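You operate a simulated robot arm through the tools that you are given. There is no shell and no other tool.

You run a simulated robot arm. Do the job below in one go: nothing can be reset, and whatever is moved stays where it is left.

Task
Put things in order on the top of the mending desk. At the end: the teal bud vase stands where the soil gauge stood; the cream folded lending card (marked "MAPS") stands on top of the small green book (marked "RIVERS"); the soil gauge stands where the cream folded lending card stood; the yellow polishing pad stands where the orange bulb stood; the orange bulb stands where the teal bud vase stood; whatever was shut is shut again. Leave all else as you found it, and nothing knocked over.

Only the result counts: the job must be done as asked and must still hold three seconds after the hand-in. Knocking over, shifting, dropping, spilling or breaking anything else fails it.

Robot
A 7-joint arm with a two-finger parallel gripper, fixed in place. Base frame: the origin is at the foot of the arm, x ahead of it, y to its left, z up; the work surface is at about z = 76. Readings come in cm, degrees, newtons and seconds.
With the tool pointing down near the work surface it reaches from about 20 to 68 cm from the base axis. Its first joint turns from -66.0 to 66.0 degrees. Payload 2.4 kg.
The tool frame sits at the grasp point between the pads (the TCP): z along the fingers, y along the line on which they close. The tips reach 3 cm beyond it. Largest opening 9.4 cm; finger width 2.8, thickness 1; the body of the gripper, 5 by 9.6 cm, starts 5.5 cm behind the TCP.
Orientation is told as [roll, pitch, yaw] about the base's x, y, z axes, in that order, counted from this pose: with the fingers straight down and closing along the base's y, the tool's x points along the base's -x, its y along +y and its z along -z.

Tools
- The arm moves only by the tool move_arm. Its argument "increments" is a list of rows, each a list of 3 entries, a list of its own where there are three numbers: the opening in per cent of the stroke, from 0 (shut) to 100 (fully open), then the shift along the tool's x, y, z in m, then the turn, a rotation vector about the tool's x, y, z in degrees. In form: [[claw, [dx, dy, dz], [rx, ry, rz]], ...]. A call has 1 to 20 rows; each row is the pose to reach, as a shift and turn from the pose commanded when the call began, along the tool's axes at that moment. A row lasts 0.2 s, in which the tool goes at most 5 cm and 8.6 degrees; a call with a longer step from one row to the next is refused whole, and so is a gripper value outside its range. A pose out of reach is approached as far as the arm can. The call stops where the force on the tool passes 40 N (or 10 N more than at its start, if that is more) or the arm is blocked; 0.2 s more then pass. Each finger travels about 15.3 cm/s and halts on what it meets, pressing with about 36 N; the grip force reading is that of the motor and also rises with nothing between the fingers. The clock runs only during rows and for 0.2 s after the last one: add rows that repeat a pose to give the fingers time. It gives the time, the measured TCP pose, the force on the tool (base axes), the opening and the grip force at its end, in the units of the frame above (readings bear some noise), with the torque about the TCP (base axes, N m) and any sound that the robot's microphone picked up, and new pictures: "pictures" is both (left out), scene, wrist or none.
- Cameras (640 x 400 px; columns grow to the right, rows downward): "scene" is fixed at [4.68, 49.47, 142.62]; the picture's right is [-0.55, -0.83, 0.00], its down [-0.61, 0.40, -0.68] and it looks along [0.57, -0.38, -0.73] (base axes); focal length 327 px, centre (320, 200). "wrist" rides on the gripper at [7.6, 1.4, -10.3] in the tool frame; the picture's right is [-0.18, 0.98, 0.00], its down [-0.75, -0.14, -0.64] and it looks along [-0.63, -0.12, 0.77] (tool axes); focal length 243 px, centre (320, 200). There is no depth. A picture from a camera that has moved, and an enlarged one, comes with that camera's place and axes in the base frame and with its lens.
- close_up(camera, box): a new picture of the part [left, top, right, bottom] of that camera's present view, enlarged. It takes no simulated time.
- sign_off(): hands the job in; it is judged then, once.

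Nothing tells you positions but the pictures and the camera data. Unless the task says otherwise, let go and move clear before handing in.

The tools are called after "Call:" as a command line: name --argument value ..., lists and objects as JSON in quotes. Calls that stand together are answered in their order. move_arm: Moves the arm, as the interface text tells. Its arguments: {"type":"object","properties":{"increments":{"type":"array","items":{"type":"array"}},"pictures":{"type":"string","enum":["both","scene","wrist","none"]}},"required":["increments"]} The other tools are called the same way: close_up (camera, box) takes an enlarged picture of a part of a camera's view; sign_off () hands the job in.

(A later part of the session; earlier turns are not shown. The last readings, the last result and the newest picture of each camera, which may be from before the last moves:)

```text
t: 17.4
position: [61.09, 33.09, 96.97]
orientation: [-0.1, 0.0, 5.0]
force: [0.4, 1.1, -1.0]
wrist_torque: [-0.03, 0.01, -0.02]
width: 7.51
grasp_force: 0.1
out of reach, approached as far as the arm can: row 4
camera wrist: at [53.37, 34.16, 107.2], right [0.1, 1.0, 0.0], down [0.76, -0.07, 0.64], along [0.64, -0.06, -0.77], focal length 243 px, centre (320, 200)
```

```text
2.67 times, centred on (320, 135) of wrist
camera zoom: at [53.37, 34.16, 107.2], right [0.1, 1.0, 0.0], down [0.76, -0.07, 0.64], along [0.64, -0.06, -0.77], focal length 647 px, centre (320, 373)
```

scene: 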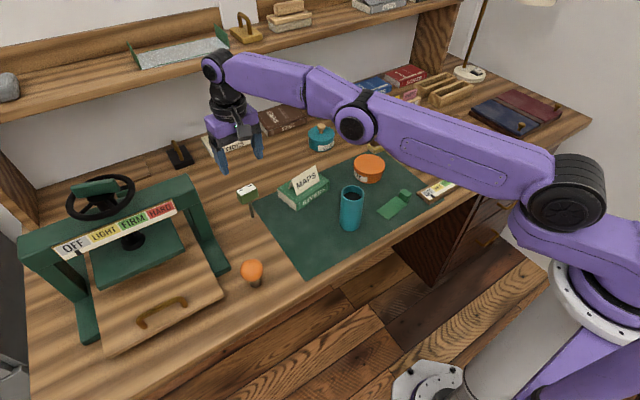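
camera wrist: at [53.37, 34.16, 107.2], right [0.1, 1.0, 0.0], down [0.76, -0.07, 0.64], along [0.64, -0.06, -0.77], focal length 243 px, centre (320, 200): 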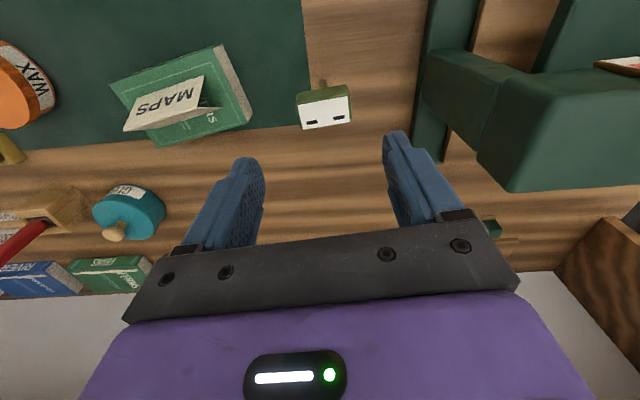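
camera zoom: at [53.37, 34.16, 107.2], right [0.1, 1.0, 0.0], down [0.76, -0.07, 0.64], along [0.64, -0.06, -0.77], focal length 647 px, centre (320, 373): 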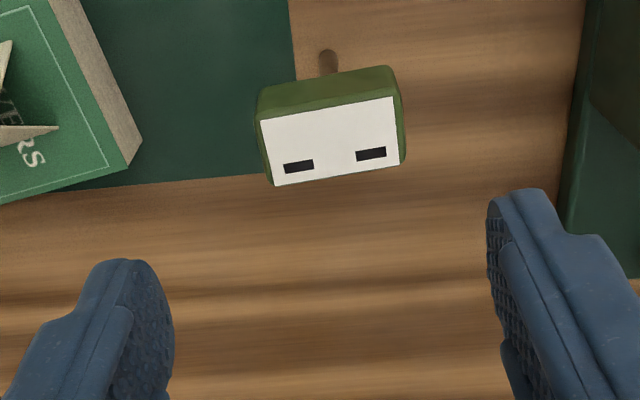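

The arm is at its limit here with the tool vertical, so I tilt the tool about its closing axis (fingers leaning outward by 15°), which keeps the pads parallel to the head's end faces while bringing the wrist inward.

Call:
move_arm --increments '[[80, [0, 0, 0], [0, -5, 0]], [80, [0, 0, 0], [0, -10, 0]], [80, [0, 0, 0], [0, -15, 0]], [80, [0, 0, 0], [0, -15, 0]], [80, [0, 0, 0], [0, -15, 0]]]' --pictures "both"

Call:
close_up --camera "wrist" --box '[200, 60, 440, 210]'

```text
t: 18.6
position: [61.3, 33.31, 96.94]
orientation: [0.0, -15.0, 4.9]
force: [0.4, -0.6, -0.4]
wrist_torque: [0.04, 0.0, 0.01]
width: 7.52
grasp_force: 0.1
camera wrist: at [51.21, 34.09, 104.84], right [0.09, 0.99, 0.05], down [0.57, -0.09, 0.82], along [0.82, -0.05, -0.58], focal length 243 px, centre (320, 200)
```

scene: 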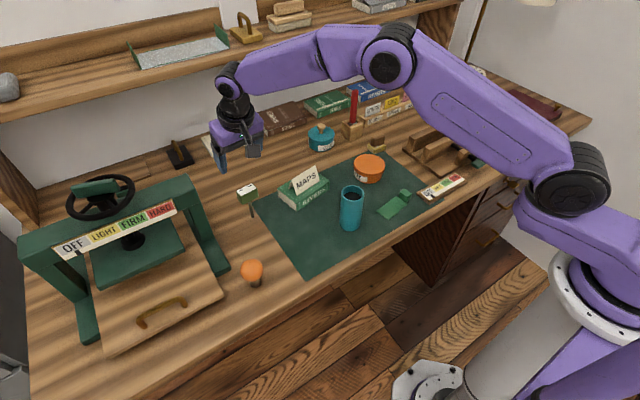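
wrist: 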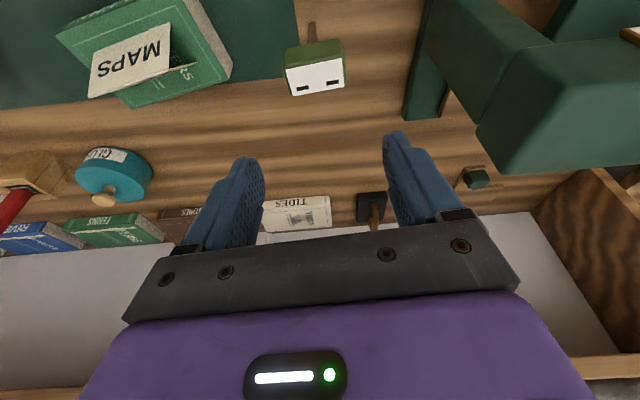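

```text
2.67 times, centred on (320, 135) of wrist
camera zoom: at [51.21, 34.09, 104.84], right [0.09, 0.99, 0.05], down [0.57, -0.09, 0.82], along [0.82, -0.05, -0.58], focal length 647 px, centre (320, 373)
```

zoom: 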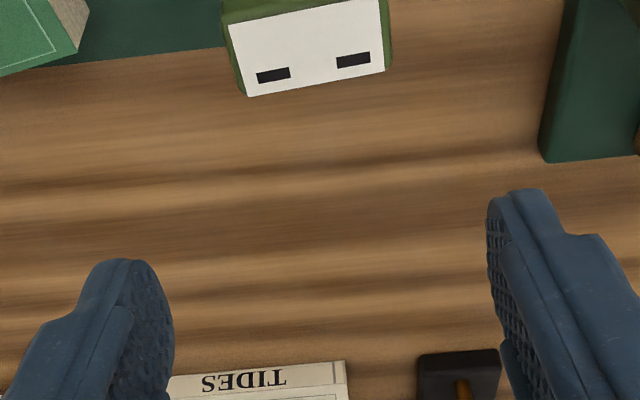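

Tilt works without reach complaints. I move down to just above the gauge head and check alignment.

Call:
move_arm --increments '[[80, [0.008, 0.0015, 0.025], [0, 0, 0]], [80, [0.015, 0.003, 0.045], [0, 0, 0]], [80, [0.0206, 0.0031, 0.0655], [0, 0, 0]], [80, [0.0206, 0.0031, 0.0655], [0, 0, 0]], [80, [0.0206, 0.0031, 0.0655], [0, 0, 0]]]' --pictures "both"

Call:
close_up --camera "wrist" --box '[200, 60, 440, 210]'

Call:
close_up --camera "scene" --box '[190, 120, 318, 230]'

```text
t: 19.8
position: [60.84, 33.66, 89.95]
orientation: [0.0, -15.0, 5.0]
force: [0.2, -0.1, -1.1]
wrist_torque: [0.0, 0.01, -0.02]
width: 7.52
grasp_force: 0.1
camera wrist: at [50.77, 34.41, 97.9], right [0.09, 0.99, 0.05], down [0.57, -0.09, 0.82], along [0.82, -0.05, -0.58], focal length 243 px, centre (320, 200)
```

scene: 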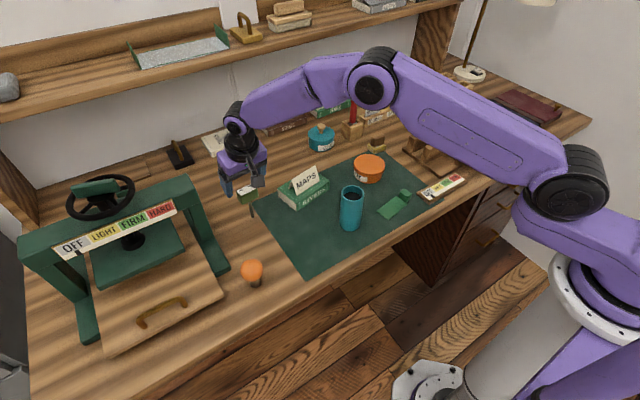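
wrist: 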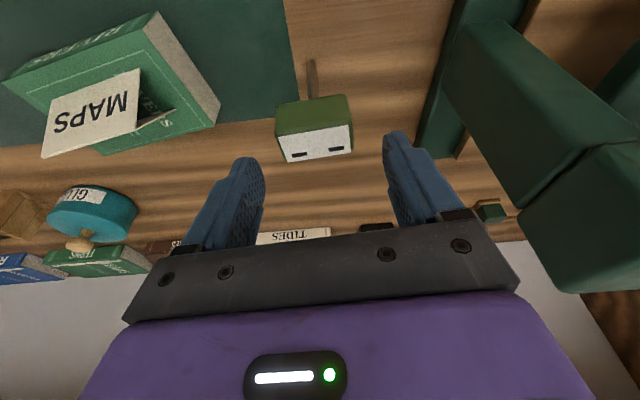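

```text
2.67 times, centred on (320, 135) of wrist
camera zoom: at [50.77, 34.41, 97.9], right [0.09, 0.99, 0.05], down [0.57, -0.09, 0.82], along [0.82, -0.05, -0.58], focal length 647 px, centre (320, 373)
```

zoom: 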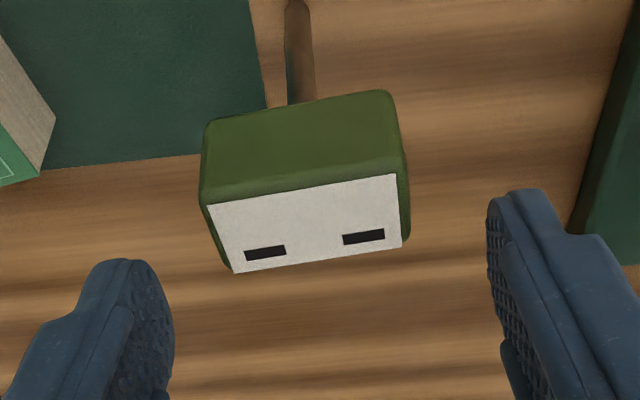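

```text
3.64 times, centred on (254, 175) of scene
camera zoom: at [4.68, 49.47, 142.62], right [-0.55, -0.83, 0.0], down [-0.61, 0.4, -0.68], along [0.57, -0.38, -0.73], focal length 1188 px, centre (560, 291)
```

zoom: 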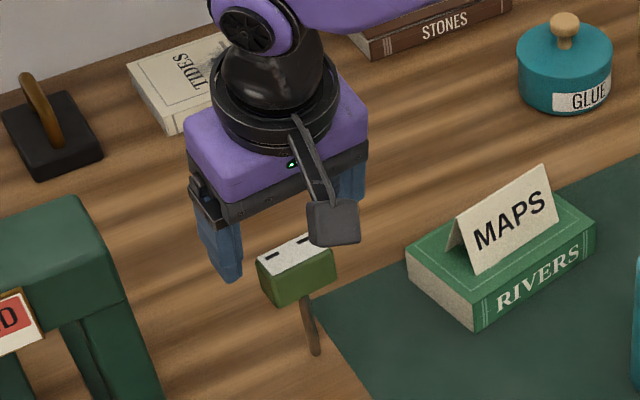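

Alignment is good (offset about 2 mm). I descend so the pads straddle the head and check before closing.

Call:
move_arm --increments '[[80, [0.004, -0.0005, 0.017], [0, 0, 0]], [80, [0.008, -0.001, 0.034], [0, 0, 0]], [80, [0.0116, -0.001, 0.0507], [0, 0, 0]], [80, [0.0116, -0.001, 0.0507], [0, 0, 0]], [80, [0.0116, -0.001, 0.0507], [0, 0, 0]]]' --pictures "wrist"

Call:
close_up --camera "wrist" --box '[200, 60, 440, 240]'

Call:
close_up --camera "scene" --box '[190, 120, 318, 230]'

```text
t: 21.0
position: [61.1, 33.77, 84.71]
orientation: [0.0, -14.9, 5.0]
force: [0.6, 0.1, 0.5]
wrist_torque: [0.0, 0.02, -0.01]
width: 7.52
grasp_force: 0.1
camera wrist: at [51.12, 34.55, 92.69], right [0.09, 0.99, 0.05], down [0.57, -0.09, 0.82], along [0.82, -0.05, -0.58], focal length 243 px, centre (320, 200)
```

wrist: 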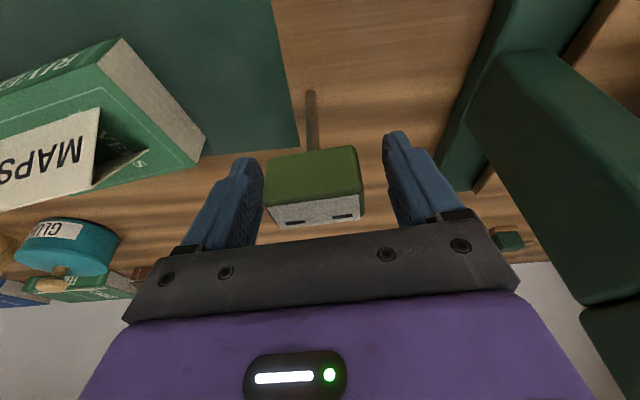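

```text
2.22 times, centred on (320, 150) of wrist
camera zoom: at [51.12, 34.55, 92.69], right [0.09, 0.99, 0.05], down [0.57, -0.09, 0.82], along [0.82, -0.05, -0.58], focal length 539 px, centre (320, 311)
```

zoom: 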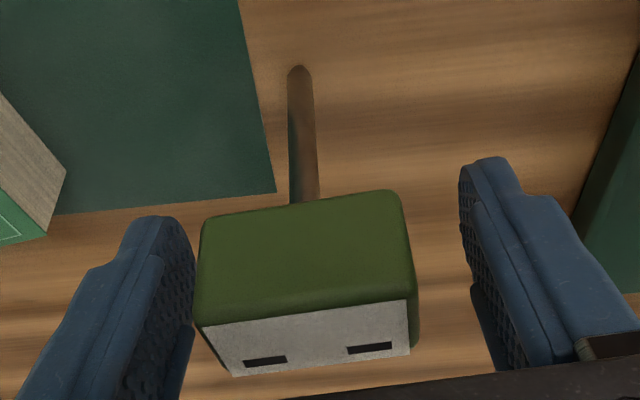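

```text
3.64 times, centred on (254, 175) of scene
camera zoom: at [4.68, 49.47, 142.62], right [-0.55, -0.83, 0.0], down [-0.61, 0.4, -0.68], along [0.57, -0.38, -0.73], focal length 1188 px, centre (560, 291)
```

zoom: 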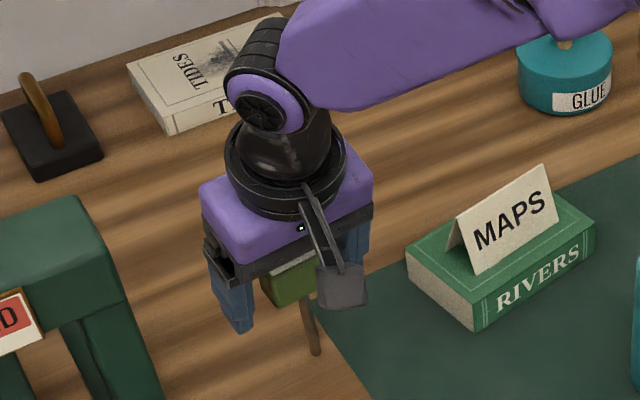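

The head sits about 2 mm toward the right-hand finger; I centre on it, then close slowly so the thin-stemmed gauge isn't pushed over.

Call:
move_arm --increments '[[80, [0, -0.002, 0], [0, 0, 0]], [80, [0, -0.002, 0], [0, 0, 0]], [80, [0, -0.002, 0], [0, 0, 0]]]' --pictures "wrist"

Call:
close_up --camera "wrist" --box '[200, 60, 440, 240]'

```text
t: 21.8
position: [61.17, 33.49, 84.89]
orientation: [0.0, -15.0, 5.0]
force: [0.1, -0.3, 0.0]
wrist_torque: [-0.02, -0.01, -0.01]
width: 7.53
grasp_force: 0.1
camera wrist: at [51.12, 34.27, 92.68], right [0.09, 0.99, 0.05], down [0.57, -0.09, 0.82], along [0.82, -0.05, -0.58], focal length 243 px, centre (320, 200)
```

wrist: 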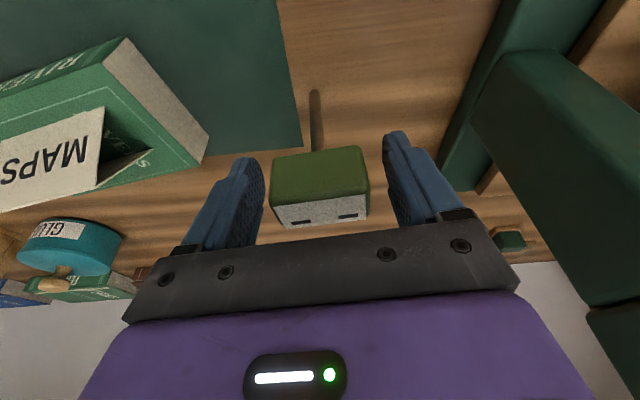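

```text
2.22 times, centred on (320, 150) of wrist
camera zoom: at [51.12, 34.27, 92.68], right [0.09, 0.99, 0.05], down [0.57, -0.09, 0.82], along [0.82, -0.05, -0.58], focal length 539 px, centre (320, 311)
```

zoom: 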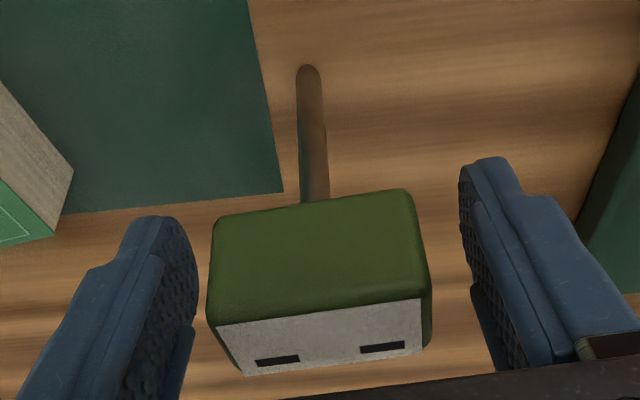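

Call:
move_arm --increments '[[72, [0, 0.0007, 0], [0, 0, 0]], [66, [0, 0.0007, 0], [0, 0, 0]], [61, [0, 0.0007, 0], [0, 0, 0]], [57, [0, 0.0007, 0], [0, 0, 0]], [54, [0, 0.0007, 0], [0, 0, 0]], [51, [0, 0.0007, 0], [0, 0, 0]], [48, [0, 0.0007, 0], [0, 0, 0]], [44, [0, 0.0007, 0], [0, 0, 0]], [38, [0, 0.0007, 0], [0, 0, 0]], [38, [0, 0.0007, 0], [0, 0, 0]]]' --pictures "wrist"

Call:
close_up --camera "wrist" --box '[200, 60, 440, 240]'

Call:
close_up --camera "scene" --box '[190, 120, 318, 230]'

```text
t: 24.0
position: [61.26, 33.62, 84.77]
orientation: [0.0, -15.0, 5.0]
force: [0.2, 1.0, 0.0]
wrist_torque: [0.02, -0.03, 0.0]
width: 5.16
grasp_force: 36.2
camera wrist: at [51.16, 34.34, 92.71], right [0.09, 0.99, 0.05], down [0.57, -0.09, 0.82], along [0.82, -0.05, -0.58], focal length 243 px, centre (320, 200)
```

wrist: 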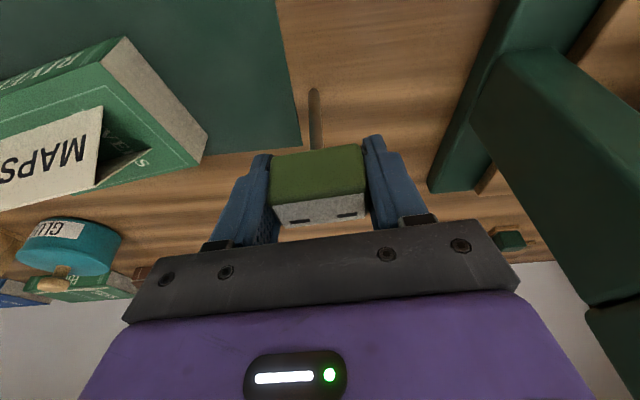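

```text
2.22 times, centred on (320, 150) of wrist
camera zoom: at [51.16, 34.34, 92.71], right [0.09, 0.99, 0.05], down [0.57, -0.09, 0.82], along [0.82, -0.05, -0.58], focal length 539 px, centre (320, 311)
```

zoom: 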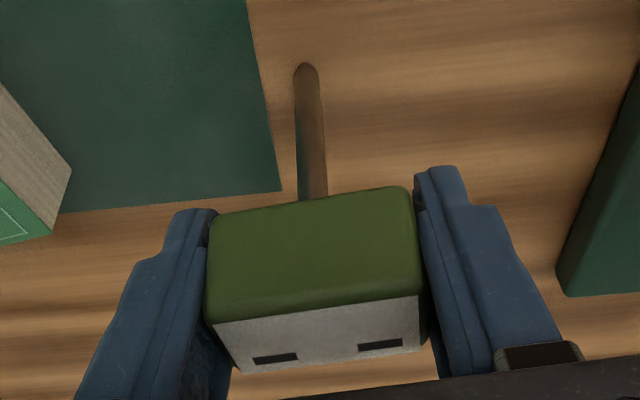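

```text
3.64 times, centred on (254, 175) of scene
camera zoom: at [4.68, 49.47, 142.62], right [-0.55, -0.83, 0.0], down [-0.61, 0.4, -0.68], along [0.57, -0.38, -0.73], focal length 1188 px, centre (560, 291)
```

zoom: 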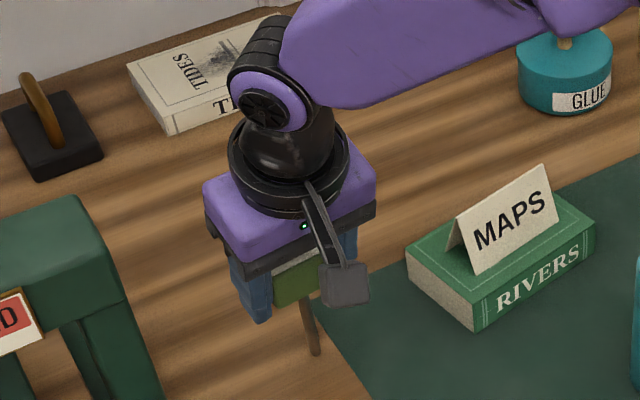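

The gauge is firmly held (5.16 cm). I lift it straight up and carry it above the card's old place.

Call:
move_arm --increments '[[38, [-0.0026, 0, -0.0097], [0, 0, 0]], [38, [-0.0078, 0, -0.029], [0, 0, 0]], [38, [-0.0142, 0, -0.0531], [0, 0, 0]], [38, [-0.0207, 0, -0.0773], [0, 0, 0]], [38, [0.014, -0.012, -0.0866], [0, 0, 0]], [38, [0.0487, -0.0239, -0.0959], [0, 0, 0]], [38, [0.0834, -0.0359, -0.1052], [0, 0, 0]], [38, [0.1181, -0.04785, -0.1145], [0, 0, 0]], [38, [0.1181, -0.04785, -0.1145], [0, 0, 0]], [38, [0.1181, -0.04785, -0.1145], [0, 0, 0]]]' --pictures "both"

Call:
close_up --camera "wrist" --box '[200, 0, 440, 180]'

Call:
close_up --camera "scene" --box '[230, 130, 390, 270]'

```text
t: 26.2
position: [47.41, 27.51, 92.56]
orientation: [-0.1, -15.0, 5.1]
force: [1.1, -0.2, -1.2]
wrist_torque: [0.03, 0.01, 0.01]
width: 5.15
grasp_force: 35.7
camera wrist: at [37.47, 28.26, 100.52], right [0.09, 0.99, 0.05], down [0.57, -0.09, 0.82], along [0.82, -0.05, -0.58], focal length 243 px, centre (320, 200)
```

scene: 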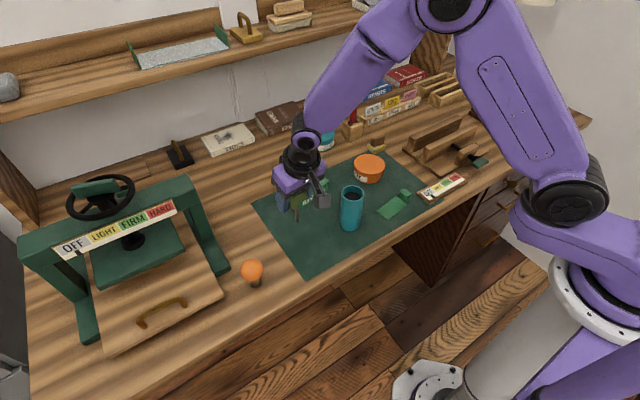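
wrist: 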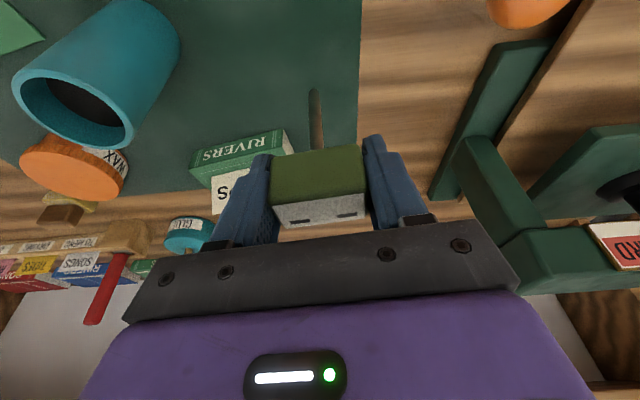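

```text
2.22 times, centred on (320, 90) of wrist
camera zoom: at [37.47, 28.26, 100.52], right [0.09, 0.99, 0.05], down [0.57, -0.09, 0.82], along [0.82, -0.05, -0.58], focal length 539 px, centre (320, 444)
```

zoom: 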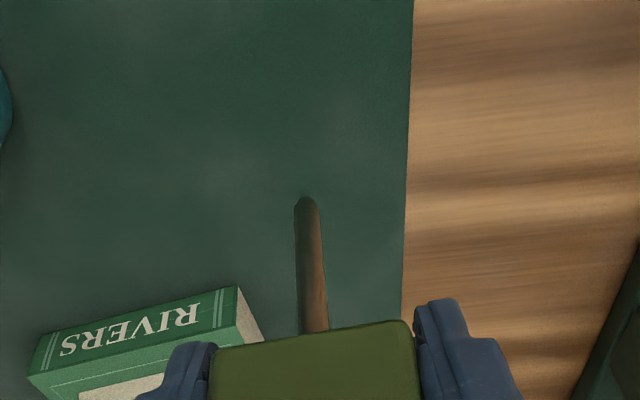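

```text
2.86 times, centred on (310, 200) of scene
camera zoom: at [4.68, 49.47, 142.62], right [-0.55, -0.83, 0.0], down [-0.61, 0.4, -0.68], along [0.57, -0.38, -0.73], focal length 934 px, centre (349, 200)
```

zoom: 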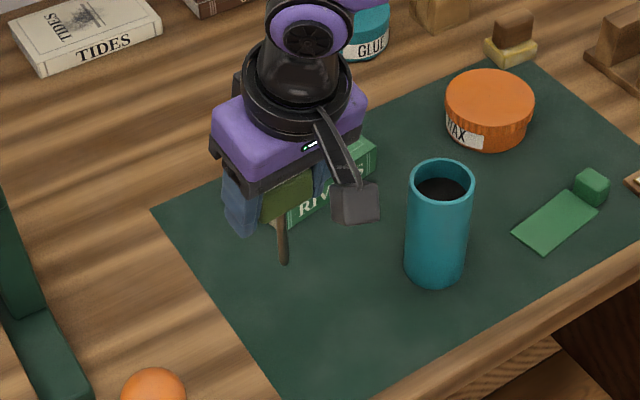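

The gauge hangs upright above the card's old place. I lower it 7 cm, then creep to contact.

Call:
move_arm --increments '[[38, [0.008, 0.0004, 0.024], [0, 0, 0]], [38, [0.015, 0.0008, 0.048], [0, 0, 0]], [38, [0.02, 0.0008, 0.0671], [0, 0, 0]], [38, [0.02, 0.0008, 0.0671], [0, 0, 0]], [38, [0.02, 0.0008, 0.0671], [0, 0, 0]]]' --pictures "both"

Call:
close_up --camera "scene" --box '[250, 180, 346, 270]'

Call:
close_up --camera "wrist" --box '[260, 60, 380, 160]'

```text
t: 27.4
position: [47.14, 27.4, 85.73]
orientation: [0.0, -15.0, 5.0]
force: [1.1, 0.5, -1.1]
wrist_torque: [0.04, 0.01, 0.0]
width: 5.17
grasp_force: 35.8
camera wrist: at [37.12, 28.3, 93.66], right [0.09, 0.99, 0.05], down [0.57, -0.09, 0.82], along [0.82, -0.05, -0.58], focal length 243 px, centre (320, 200)
```

scene: 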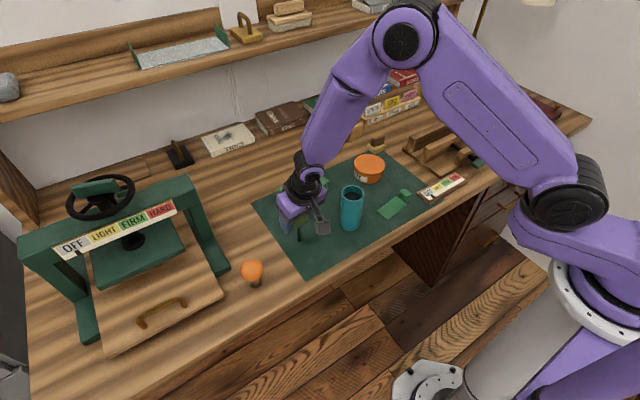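
wrist: 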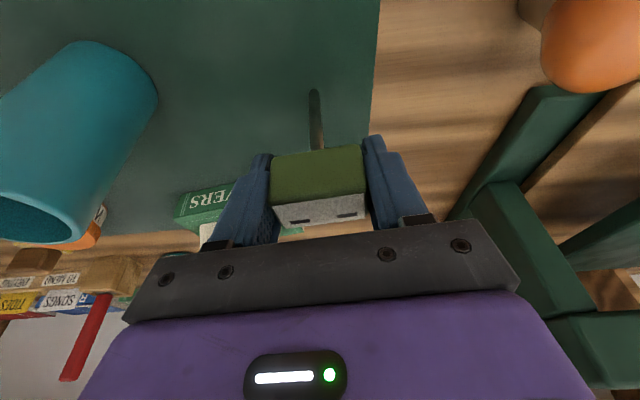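

```text
4.44 times, centred on (298, 225) of scene
camera zoom: at [4.68, 49.47, 142.62], right [-0.55, -0.83, 0.0], down [-0.61, 0.4, -0.68], along [0.57, -0.38, -0.73], focal length 1452 px, centre (418, 89)
```

zoom: 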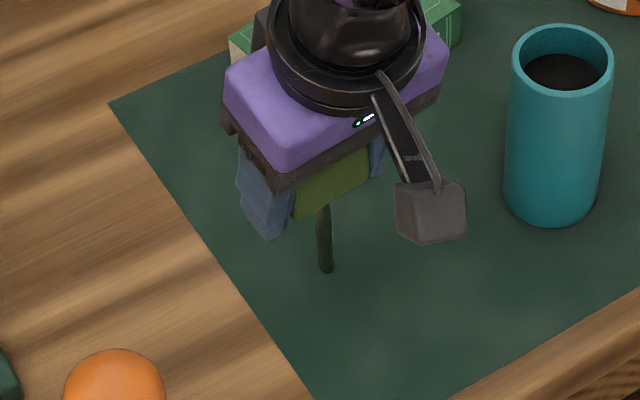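

```text
4.00 times, centred on (320, 110) of wrist
camera zoom: at [37.12, 28.3, 93.66], right [0.09, 0.99, 0.05], down [0.57, -0.09, 0.82], along [0.82, -0.05, -0.58], focal length 970 px, centre (320, 560)
```

zoom: 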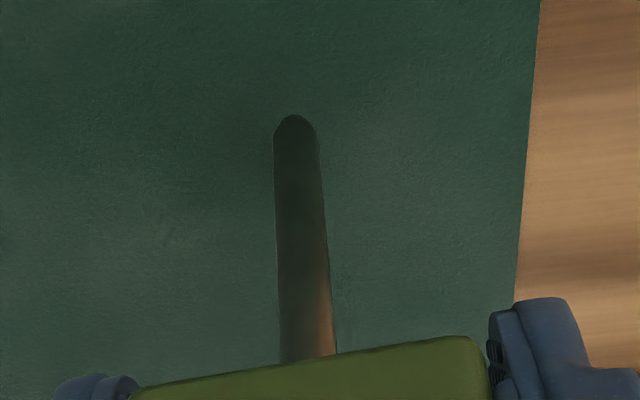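

Call:
move_arm --increments '[[38, [0.0003, 0, 0.0051], [0, 0, 0]], [38, [0.0003, 0, 0.0051], [0, 0, 0]], [38, [0.0003, 0, 0.0051], [0, 0, 0]]]' --pictures "none"

Call:
close_up --camera "wrist" --box '[260, 60, 380, 160]'

```text
t: 28.2
position: [47.33, 27.54, 85.3]
orientation: [0.0, -15.0, 5.1]
force: [0.8, -0.7, -0.6]
wrist_torque: [-0.01, 0.03, 0.0]
width: 5.16
grasp_force: 36.5
```

```text
4.00 times, centred on (320, 110) of wrist
camera zoom: at [37.24, 28.22, 93.24], right [0.09, 0.99, 0.05], down [0.57, -0.09, 0.82], along [0.82, -0.05, -0.58], focal length 970 px, centre (320, 560)
```

zoom: 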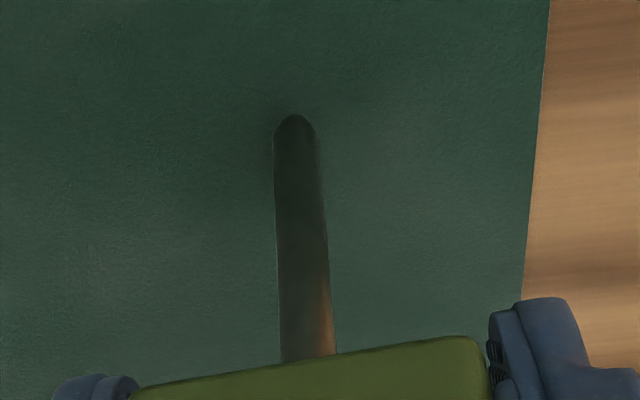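

Call:
move_arm --increments '[[38, [0.0007, 0, 0.0025], [0, 0, 0]], [38, [0.0007, 0, 0.0025], [0, 0, 0]]]' --pictures "none"

```text
t: 28.8
position: [47.27, 27.56, 85.04]
orientation: [0.1, -15.0, 5.1]
force: [-0.2, -0.1, -0.5]
wrist_torque: [0.0, -0.01, 0.02]
width: 5.15
grasp_force: 36.3
```

Call:
move_arm --increments '[[38, [0.0004, 0, 0.0015], [0, 0, 0]], [38, [0.0004, 0, 0.0015], [0, 0, 0]]]' --pictures "none"

```text
t: 29.4
position: [47.04, 27.56, 84.89]
orientation: [0.0, -14.9, 5.0]
force: [0.3, 0.1, -0.2]
wrist_torque: [-0.04, -0.01, 0.02]
width: 5.16
grasp_force: 35.7
```

Call:
move_arm --increments '[[38, [0.0003, 0, 0.001], [0, 0, 0]], [38, [0.0003, 0, 0.001], [0, 0, 0]]]' --pictures "none"

Call:
close_up --camera "wrist" --box '[260, 60, 380, 160]'

```text
t: 30.0
position: [47.18, 27.57, 84.7]
orientation: [0.0, -15.1, 4.9]
force: [-2.9, -2.4, 8.4]
wrist_torque: [-0.17, 0.25, 0.01]
width: 5.14
grasp_force: 35.9
```

```text
4.00 times, centred on (320, 110) of wrist
camera zoom: at [37.16, 28.35, 92.7], right [0.09, 0.99, 0.05], down [0.57, -0.09, 0.82], along [0.82, -0.05, -0.58], focal length 970 px, centre (320, 560)
```

zoom: 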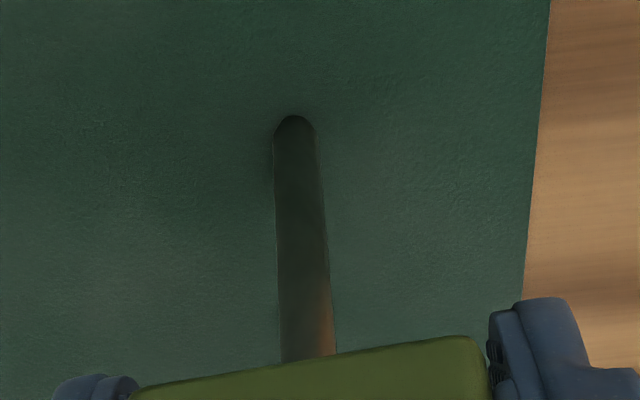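

Contact with the mat at 8 N. I unload slightly so the stem is just resting before release.

Call:
move_arm --increments '[[38, [-0.0001, 0, -0.0004], [0, 0, 0]], [38, [-0.0001, 0, -0.0004], [0, 0, 0]], [38, [-0.0001, 0, -0.0004], [0, 0, 0]]]' --pictures "none"

```text
t: 30.8
position: [47.16, 27.59, 84.76]
orientation: [0.0, -15.0, 5.0]
force: [-0.4, -4.6, 10.1]
wrist_torque: [-0.37, 0.08, 0.01]
width: 5.15
grasp_force: 36.1
```

Call:
move_arm --increments '[[38, [-0.0001, 0, -0.0005], [0, 0, 0]], [38, [-0.0001, 0, -0.0005], [0, 0, 0]], [38, [-0.0001, 0, -0.0005], [0, 0, 0]]]' --pictures "none"

```text
t: 31.6
position: [47.05, 27.64, 84.73]
orientation: [0.1, -15.0, 5.1]
force: [0.8, 0.9, 5.2]
wrist_torque: [0.12, -0.14, 0.03]
width: 5.16
grasp_force: 36.6
```

Call:
move_arm --increments '[[38, [-0.0001, 0, -0.0003], [0, 0, 0]], [38, [-0.0001, 0, -0.0003], [0, 0, 0]], [38, [-0.0001, 0, -0.0003], [0, 0, 0]]]' --pictures "wrist"

Call:
close_up --camera "wrist" --box '[200, 60, 440, 240]'

```text
t: 32.4
position: [47.0, 27.47, 84.75]
orientation: [-0.1, -14.9, 5.0]
force: [0.4, -0.6, -0.9]
wrist_torque: [-0.04, 0.02, -0.03]
width: 5.15
grasp_force: 36.6
camera wrist: at [37.06, 28.35, 92.74], right [0.09, 0.99, 0.05], down [0.57, -0.09, 0.81], along [0.81, -0.05, -0.58], focal length 243 px, centre (320, 200)
```

wrist: 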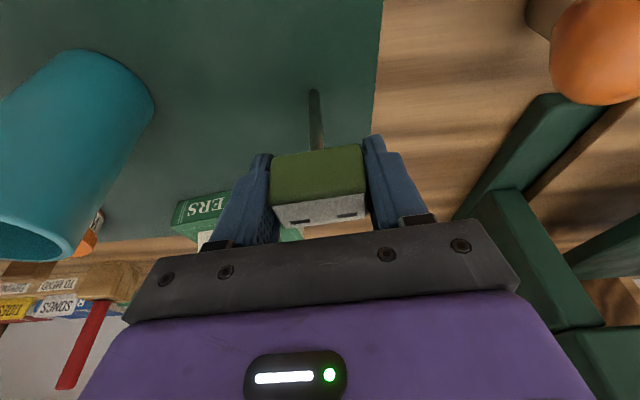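

```text
2.22 times, centred on (320, 150) of wrist
camera zoom: at [37.06, 28.35, 92.74], right [0.09, 0.99, 0.05], down [0.57, -0.09, 0.81], along [0.81, -0.05, -0.58], focal length 539 px, centre (320, 311)
```

zoom: 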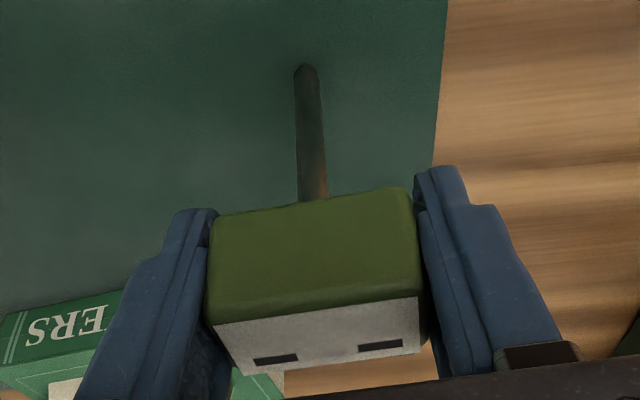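

Load is about zero and the gauge is upright. I nudge down a hair and open in small steps.

Call:
move_arm --increments '[[38, [0.0001, 0, 0.0002], [0, 0, 0]], [50, [0.0001, 0, 0.0002], [0, 0, 0]], [54, [0.0001, 0, 0.0002], [0, 0, 0]], [56, [0.0001, 0, 0.0002], [0, 0, 0]], [58, [0.0001, 0, 0.0002], [0, 0, 0]], [61, [0.0001, 0, 0.0002], [0, 0, 0]], [65, [0.0001, 0, 0.0002], [0, 0, 0]], [70, [0.0001, 0, 0.0002], [0, 0, 0]], [76, [0.0001, 0, 0.0002], [0, 0, 0]], [80, [0.0001, 0, 0.0002], [0, 0, 0]]]' --pictures "both"

Call:
close_up --camera "wrist" --box '[200, 60, 440, 240]'

```text
t: 34.6
position: [47.09, 27.57, 84.8]
orientation: [0.1, -15.0, 5.0]
force: [0.0, -1.0, 0.0]
wrist_torque: [-0.03, 0.01, 0.02]
width: 7.5
grasp_force: 0.1
camera wrist: at [37.08, 28.33, 92.74], right [0.09, 0.99, 0.05], down [0.57, -0.09, 0.82], along [0.82, -0.05, -0.58], focal length 243 px, centre (320, 200)
```

scene: 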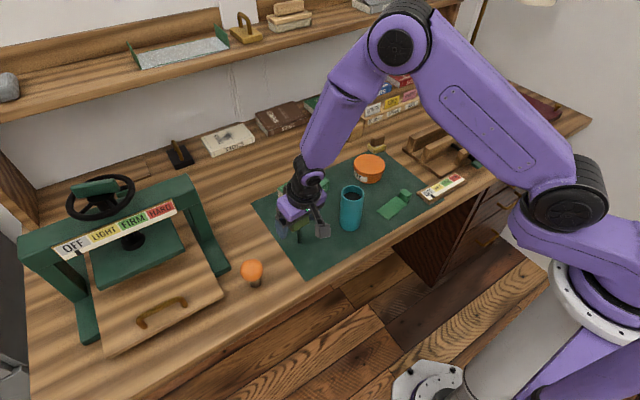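
wrist: 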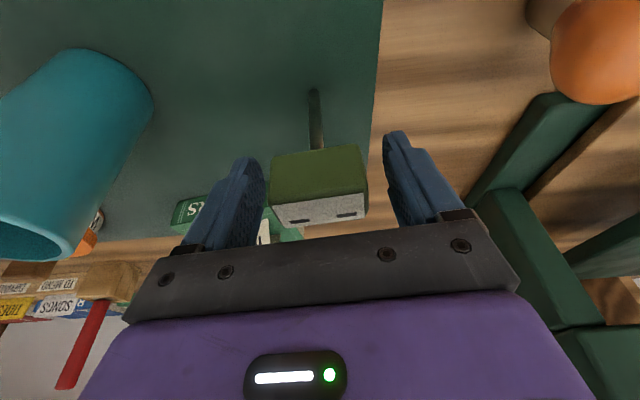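

```text
2.22 times, centred on (320, 150) of wrist
camera zoom: at [37.08, 28.33, 92.74], right [0.09, 0.99, 0.05], down [0.57, -0.09, 0.82], along [0.82, -0.05, -0.58], focal length 539 px, centre (320, 311)
```

zoom: 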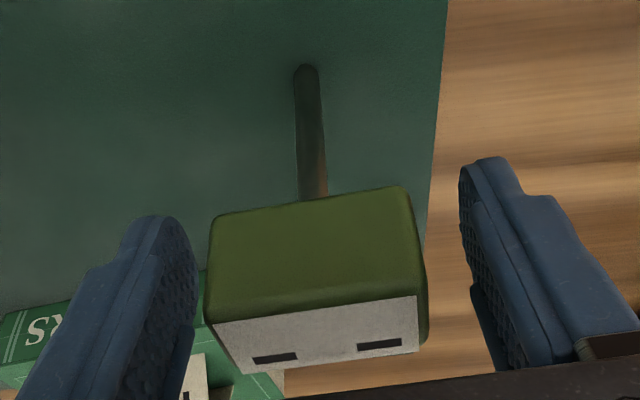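

The gauge stands on its own. I rise straight up, then move over to above the vase.

Call:
move_arm --increments '[[80, [-0.0052, 0, -0.0193], [0, 0, 0]], [80, [-0.0129, 0, -0.0483], [0, 0, 0]], [80, [-0.0233, 0, -0.0869], [0, 0, 0]], [80, [-0.0145, -0.035, -0.0893], [0, 0, 0]], [80, [-0.0058, -0.07, -0.0916], [0, 0, 0]], [80, [0.003, -0.105, -0.094], [0, 0, 0]], [90, [0.0118, -0.1399, -0.0963], [0, 0, 0]], [90, [0.0118, -0.1399, -0.0963], [0, 0, 0]], [90, [0.0118, -0.1399, -0.0963], [0, 0, 0]]]' --pictures "both"

Call:
close_up --camera "wrist" --box '[200, 60, 440, 240]'

Call:
close_up --camera "scene" --box '[230, 130, 390, 270]'

```text
t: 36.6
position: [44.69, 13.33, 93.69]
orientation: [0.0, -15.0, 5.1]
force: [0.0, 0.1, 0.0]
wrist_torque: [0.01, 0.03, -0.02]
width: 8.45
grasp_force: 0.1
camera wrist: at [34.74, 13.97, 101.6], right [0.09, 0.99, 0.05], down [0.57, -0.09, 0.82], along [0.82, -0.05, -0.58], focal length 243 px, centre (320, 200)
```

scene: 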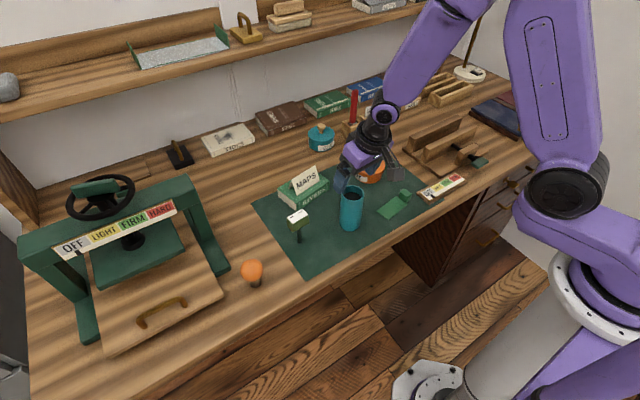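
wrist: 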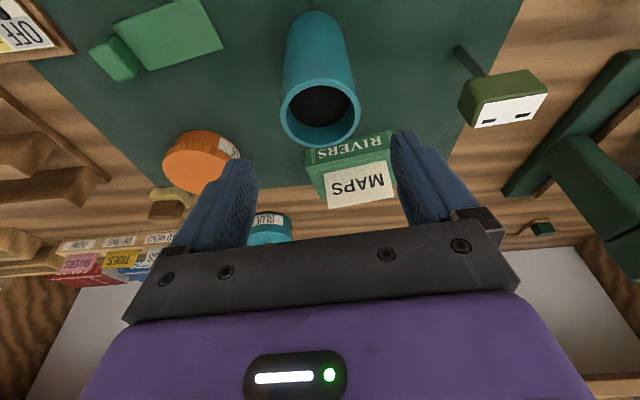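

```text
2.22 times, centred on (320, 150) of wrist
camera zoom: at [34.74, 13.97, 101.6], right [0.09, 0.99, 0.05], down [0.57, -0.09, 0.82], along [0.82, -0.05, -0.58], focal length 539 px, centre (320, 311)
```

zoom: 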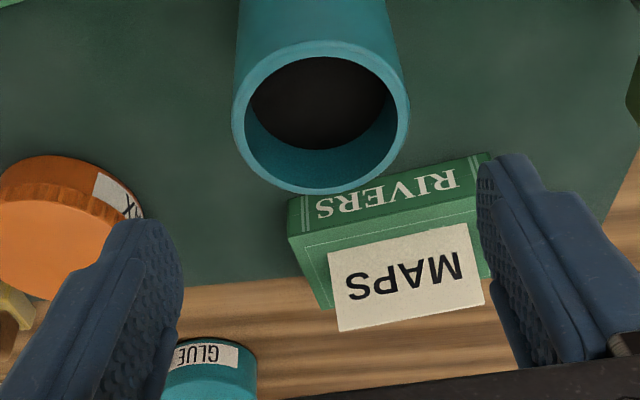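

```text
2.86 times, centred on (310, 200) of scene
camera zoom: at [4.68, 49.47, 142.62], right [-0.55, -0.83, 0.0], down [-0.61, 0.4, -0.68], along [0.57, -0.38, -0.73], focal length 934 px, centre (349, 200)
```

zoom: 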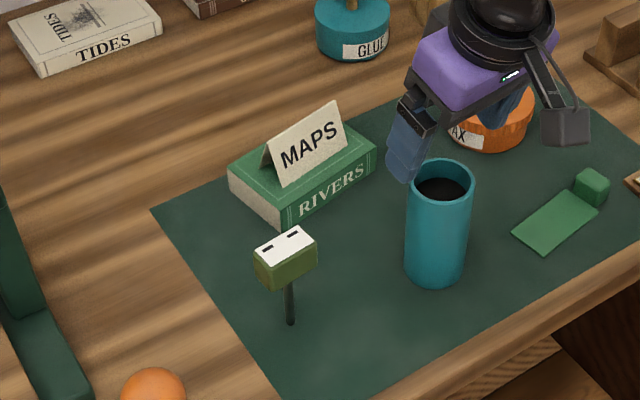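

The gauge stands well. The vase rim centre is about (44.65, 13.75), 5.2 cm across; I descend over it.

Call:
move_arm --increments '[[90, [0.008, 0.0031, 0.0276], [0, 0, 0]], [90, [0.016, 0.0031, 0.0553], [0, 0, 0]], [90, [0.0238, 0.0031, 0.0829], [0, 0, 0]], [90, [0.0238, 0.0031, 0.0829], [0, 0, 0]], [90, [0.0238, 0.0031, 0.0829], [0, 0, 0]]]' --pictures "both"

Call:
close_up --camera "wrist" --box '[200, 60, 440, 240]'

Call:
close_up --camera "scene" --box '[270, 130, 430, 260]'

```text
t: 37.8
position: [44.62, 13.86, 85.17]
orientation: [0.0, -15.0, 5.1]
force: [0.3, -0.3, 0.0]
wrist_torque: [0.02, 0.02, 0.01]
width: 8.48
grasp_force: 0.0
camera wrist: at [34.51, 14.54, 93.09], right [0.09, 0.99, 0.05], down [0.57, -0.09, 0.82], along [0.82, -0.05, -0.58], focal length 243 px, centre (320, 200)
```

scene: 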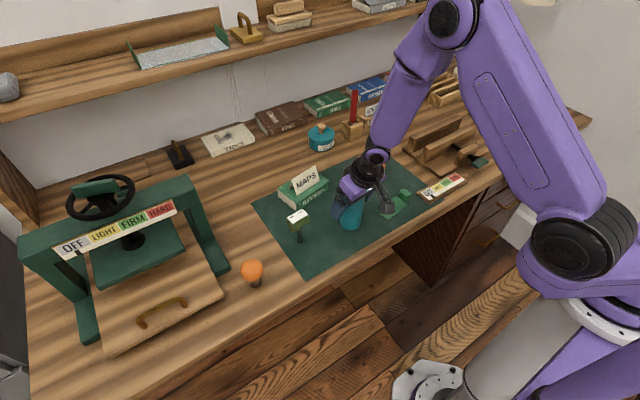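
wrist: 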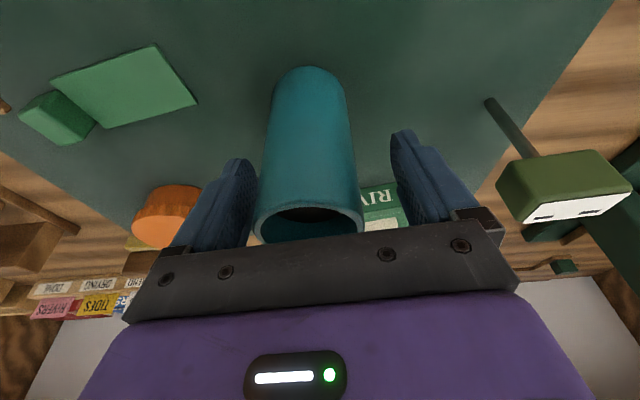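

```text
2.22 times, centred on (320, 150) of wrist
camera zoom: at [34.51, 14.54, 93.09], right [0.09, 0.99, 0.05], down [0.57, -0.09, 0.82], along [0.82, -0.05, -0.58], focal length 539 px, centre (320, 311)
```

zoom: 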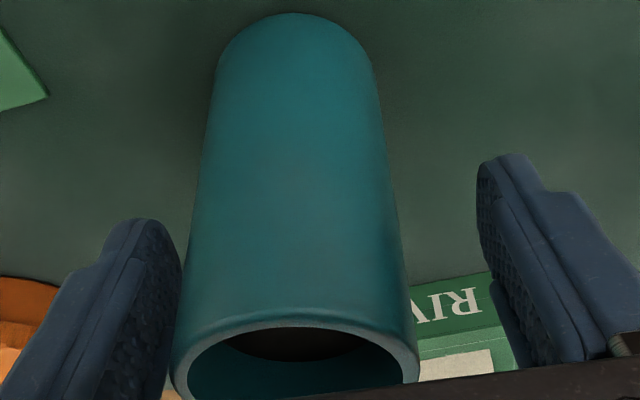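

```text
3.08 times, centred on (350, 195) of scene
camera zoom: at [4.68, 49.47, 142.62], right [-0.55, -0.83, 0.0], down [-0.61, 0.4, -0.68], along [0.57, -0.38, -0.73], focal length 1005 px, centre (228, 215)
```

zoom: 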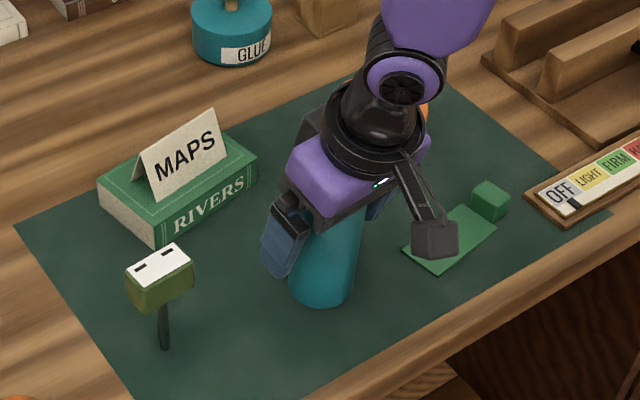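

The vase sits about 5 mm off-centre between the fingers; I shift sideways to centre it, then re-check.

Call:
move_arm --increments '[[90, [0, -0.003, 0], [0, 0, 0]], [90, [0, -0.005, 0], [0, 0, 0]], [90, [0, -0.005, 0], [0, 0, 0]], [90, [0, -0.005, 0], [0, 0, 0]]]' --pictures "wrist"

Call:
close_up --camera "wrist" --box '[200, 60, 440, 240]'

```text
t: 38.8
position: [44.74, 13.06, 85.29]
orientation: [0.0, -15.0, 5.0]
force: [0.1, -0.6, -0.9]
wrist_torque: [0.0, -0.01, -0.05]
width: 8.47
grasp_force: 0.0
camera wrist: at [34.69, 13.86, 93.16], right [0.09, 0.99, 0.05], down [0.57, -0.09, 0.82], along [0.82, -0.05, -0.58], focal length 243 px, centre (320, 200)
```

wrist: 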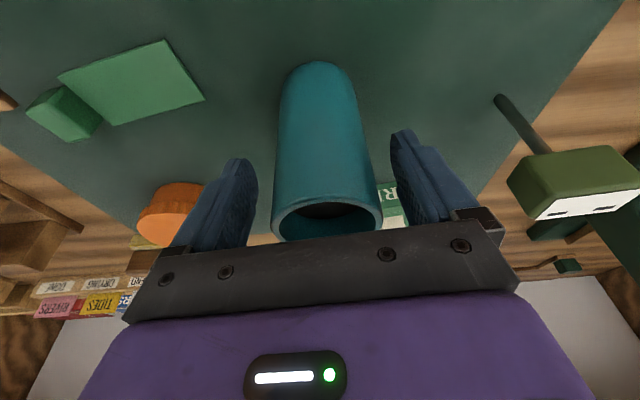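

```text
2.22 times, centred on (320, 150) of wrist
camera zoom: at [34.69, 13.86, 93.16], right [0.09, 0.99, 0.05], down [0.57, -0.09, 0.82], along [0.82, -0.05, -0.58], focal length 539 px, centre (320, 311)
```

zoom: 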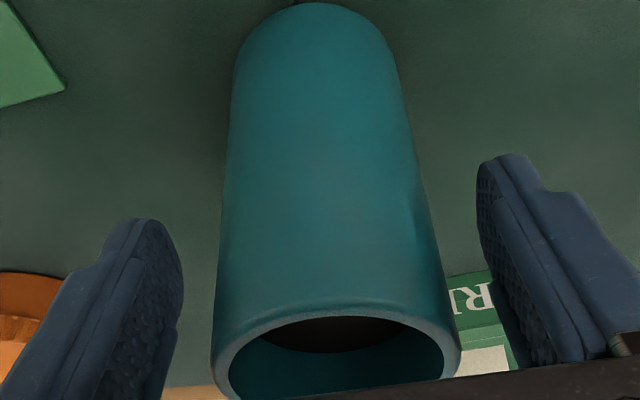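

Call:
move_arm --increments '[[90, [0, 0.002, 0], [0, 0, 0]], [90, [0, 0.002, 0], [0, 0, 0]], [90, [0, 0.002, 0], [0, 0, 0]]]' --pictures "wrist"

Call:
close_up --camera "wrist" --box '[200, 60, 440, 240]'

```text
t: 39.6
position: [44.7, 13.3, 85.07]
orientation: [0.0, -15.1, 5.2]
force: [0.0, -0.5, 0.1]
wrist_torque: [0.02, 0.01, 0.03]
width: 8.46
grasp_force: 0.1
camera wrist: at [34.6, 14.01, 93.14], right [0.09, 0.99, 0.05], down [0.57, -0.09, 0.82], along [0.82, -0.05, -0.58], focal length 243 px, centre (320, 200)
```

wrist: 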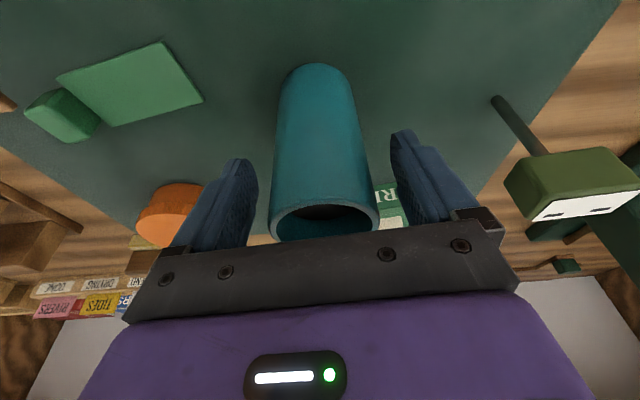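

```text
2.22 times, centred on (320, 150) of wrist
camera zoom: at [34.6, 14.01, 93.14], right [0.09, 0.99, 0.05], down [0.57, -0.09, 0.82], along [0.82, -0.05, -0.58], focal length 539 px, centre (320, 311)
```

zoom: 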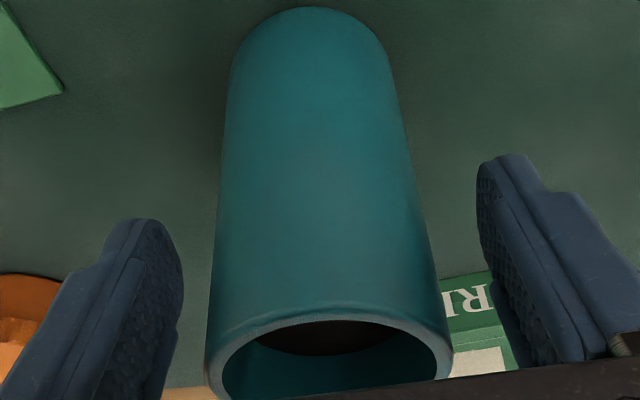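

Centred within 1 mm. I close slowly on the vase.

Call:
move_arm --increments '[[80, [0, 0.0005, 0], [0, 0, 0]], [72, [0, 0.0005, 0], [0, 0, 0]], [66, [0, 0.0005, 0], [0, 0, 0]], [61, [0, 0.0005, 0], [0, 0, 0]], [58, [0, 0.0005, 0], [0, 0, 0]], [55, [0, 0.0005, 0], [0, 0, 0]], [52, [0, 0.0005, 0], [0, 0, 0]], [48, [0, 0.0005, 0], [0, 0, 0]], [42, [0, 0.0005, 0], [0, 0, 0]], [36, [0, 0.0005, 0], [0, 0, 0]], [36, [0, 0.0005, 0], [0, 0, 0]]]' --pictures "wrist"

Call:
close_up --camera "wrist" --box '[200, 60, 440, 240]'

```text
t: 42.0
position: [44.6, 13.24, 85.29]
orientation: [0.0, -15.0, 5.2]
force: [-0.8, -0.4, -0.3]
wrist_torque: [-0.04, -0.01, -0.01]
width: 5.77
grasp_force: 36.2
camera wrist: at [34.61, 14.1, 93.17], right [0.09, 0.99, 0.05], down [0.57, -0.09, 0.81], along [0.81, -0.05, -0.58], focal length 243 px, centre (320, 200)
```

wrist: 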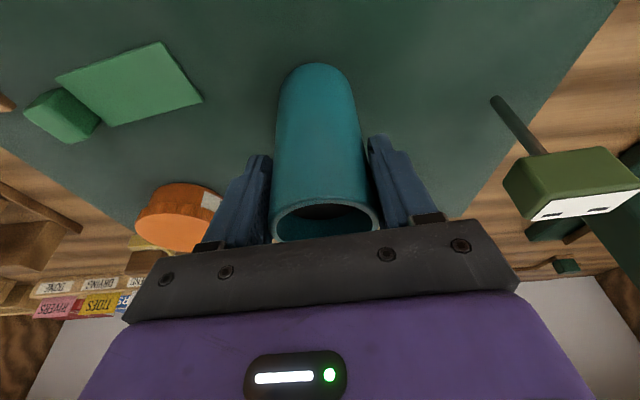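

```text
2.22 times, centred on (320, 150) of wrist
camera zoom: at [34.61, 14.1, 93.17], right [0.09, 0.99, 0.05], down [0.57, -0.09, 0.81], along [0.81, -0.05, -0.58], focal length 539 px, centre (320, 311)
```

zoom: 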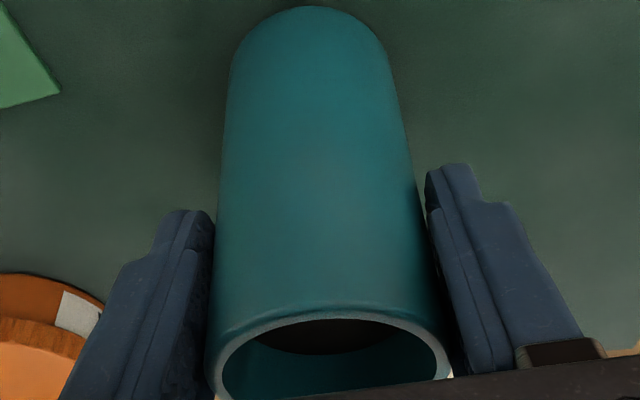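

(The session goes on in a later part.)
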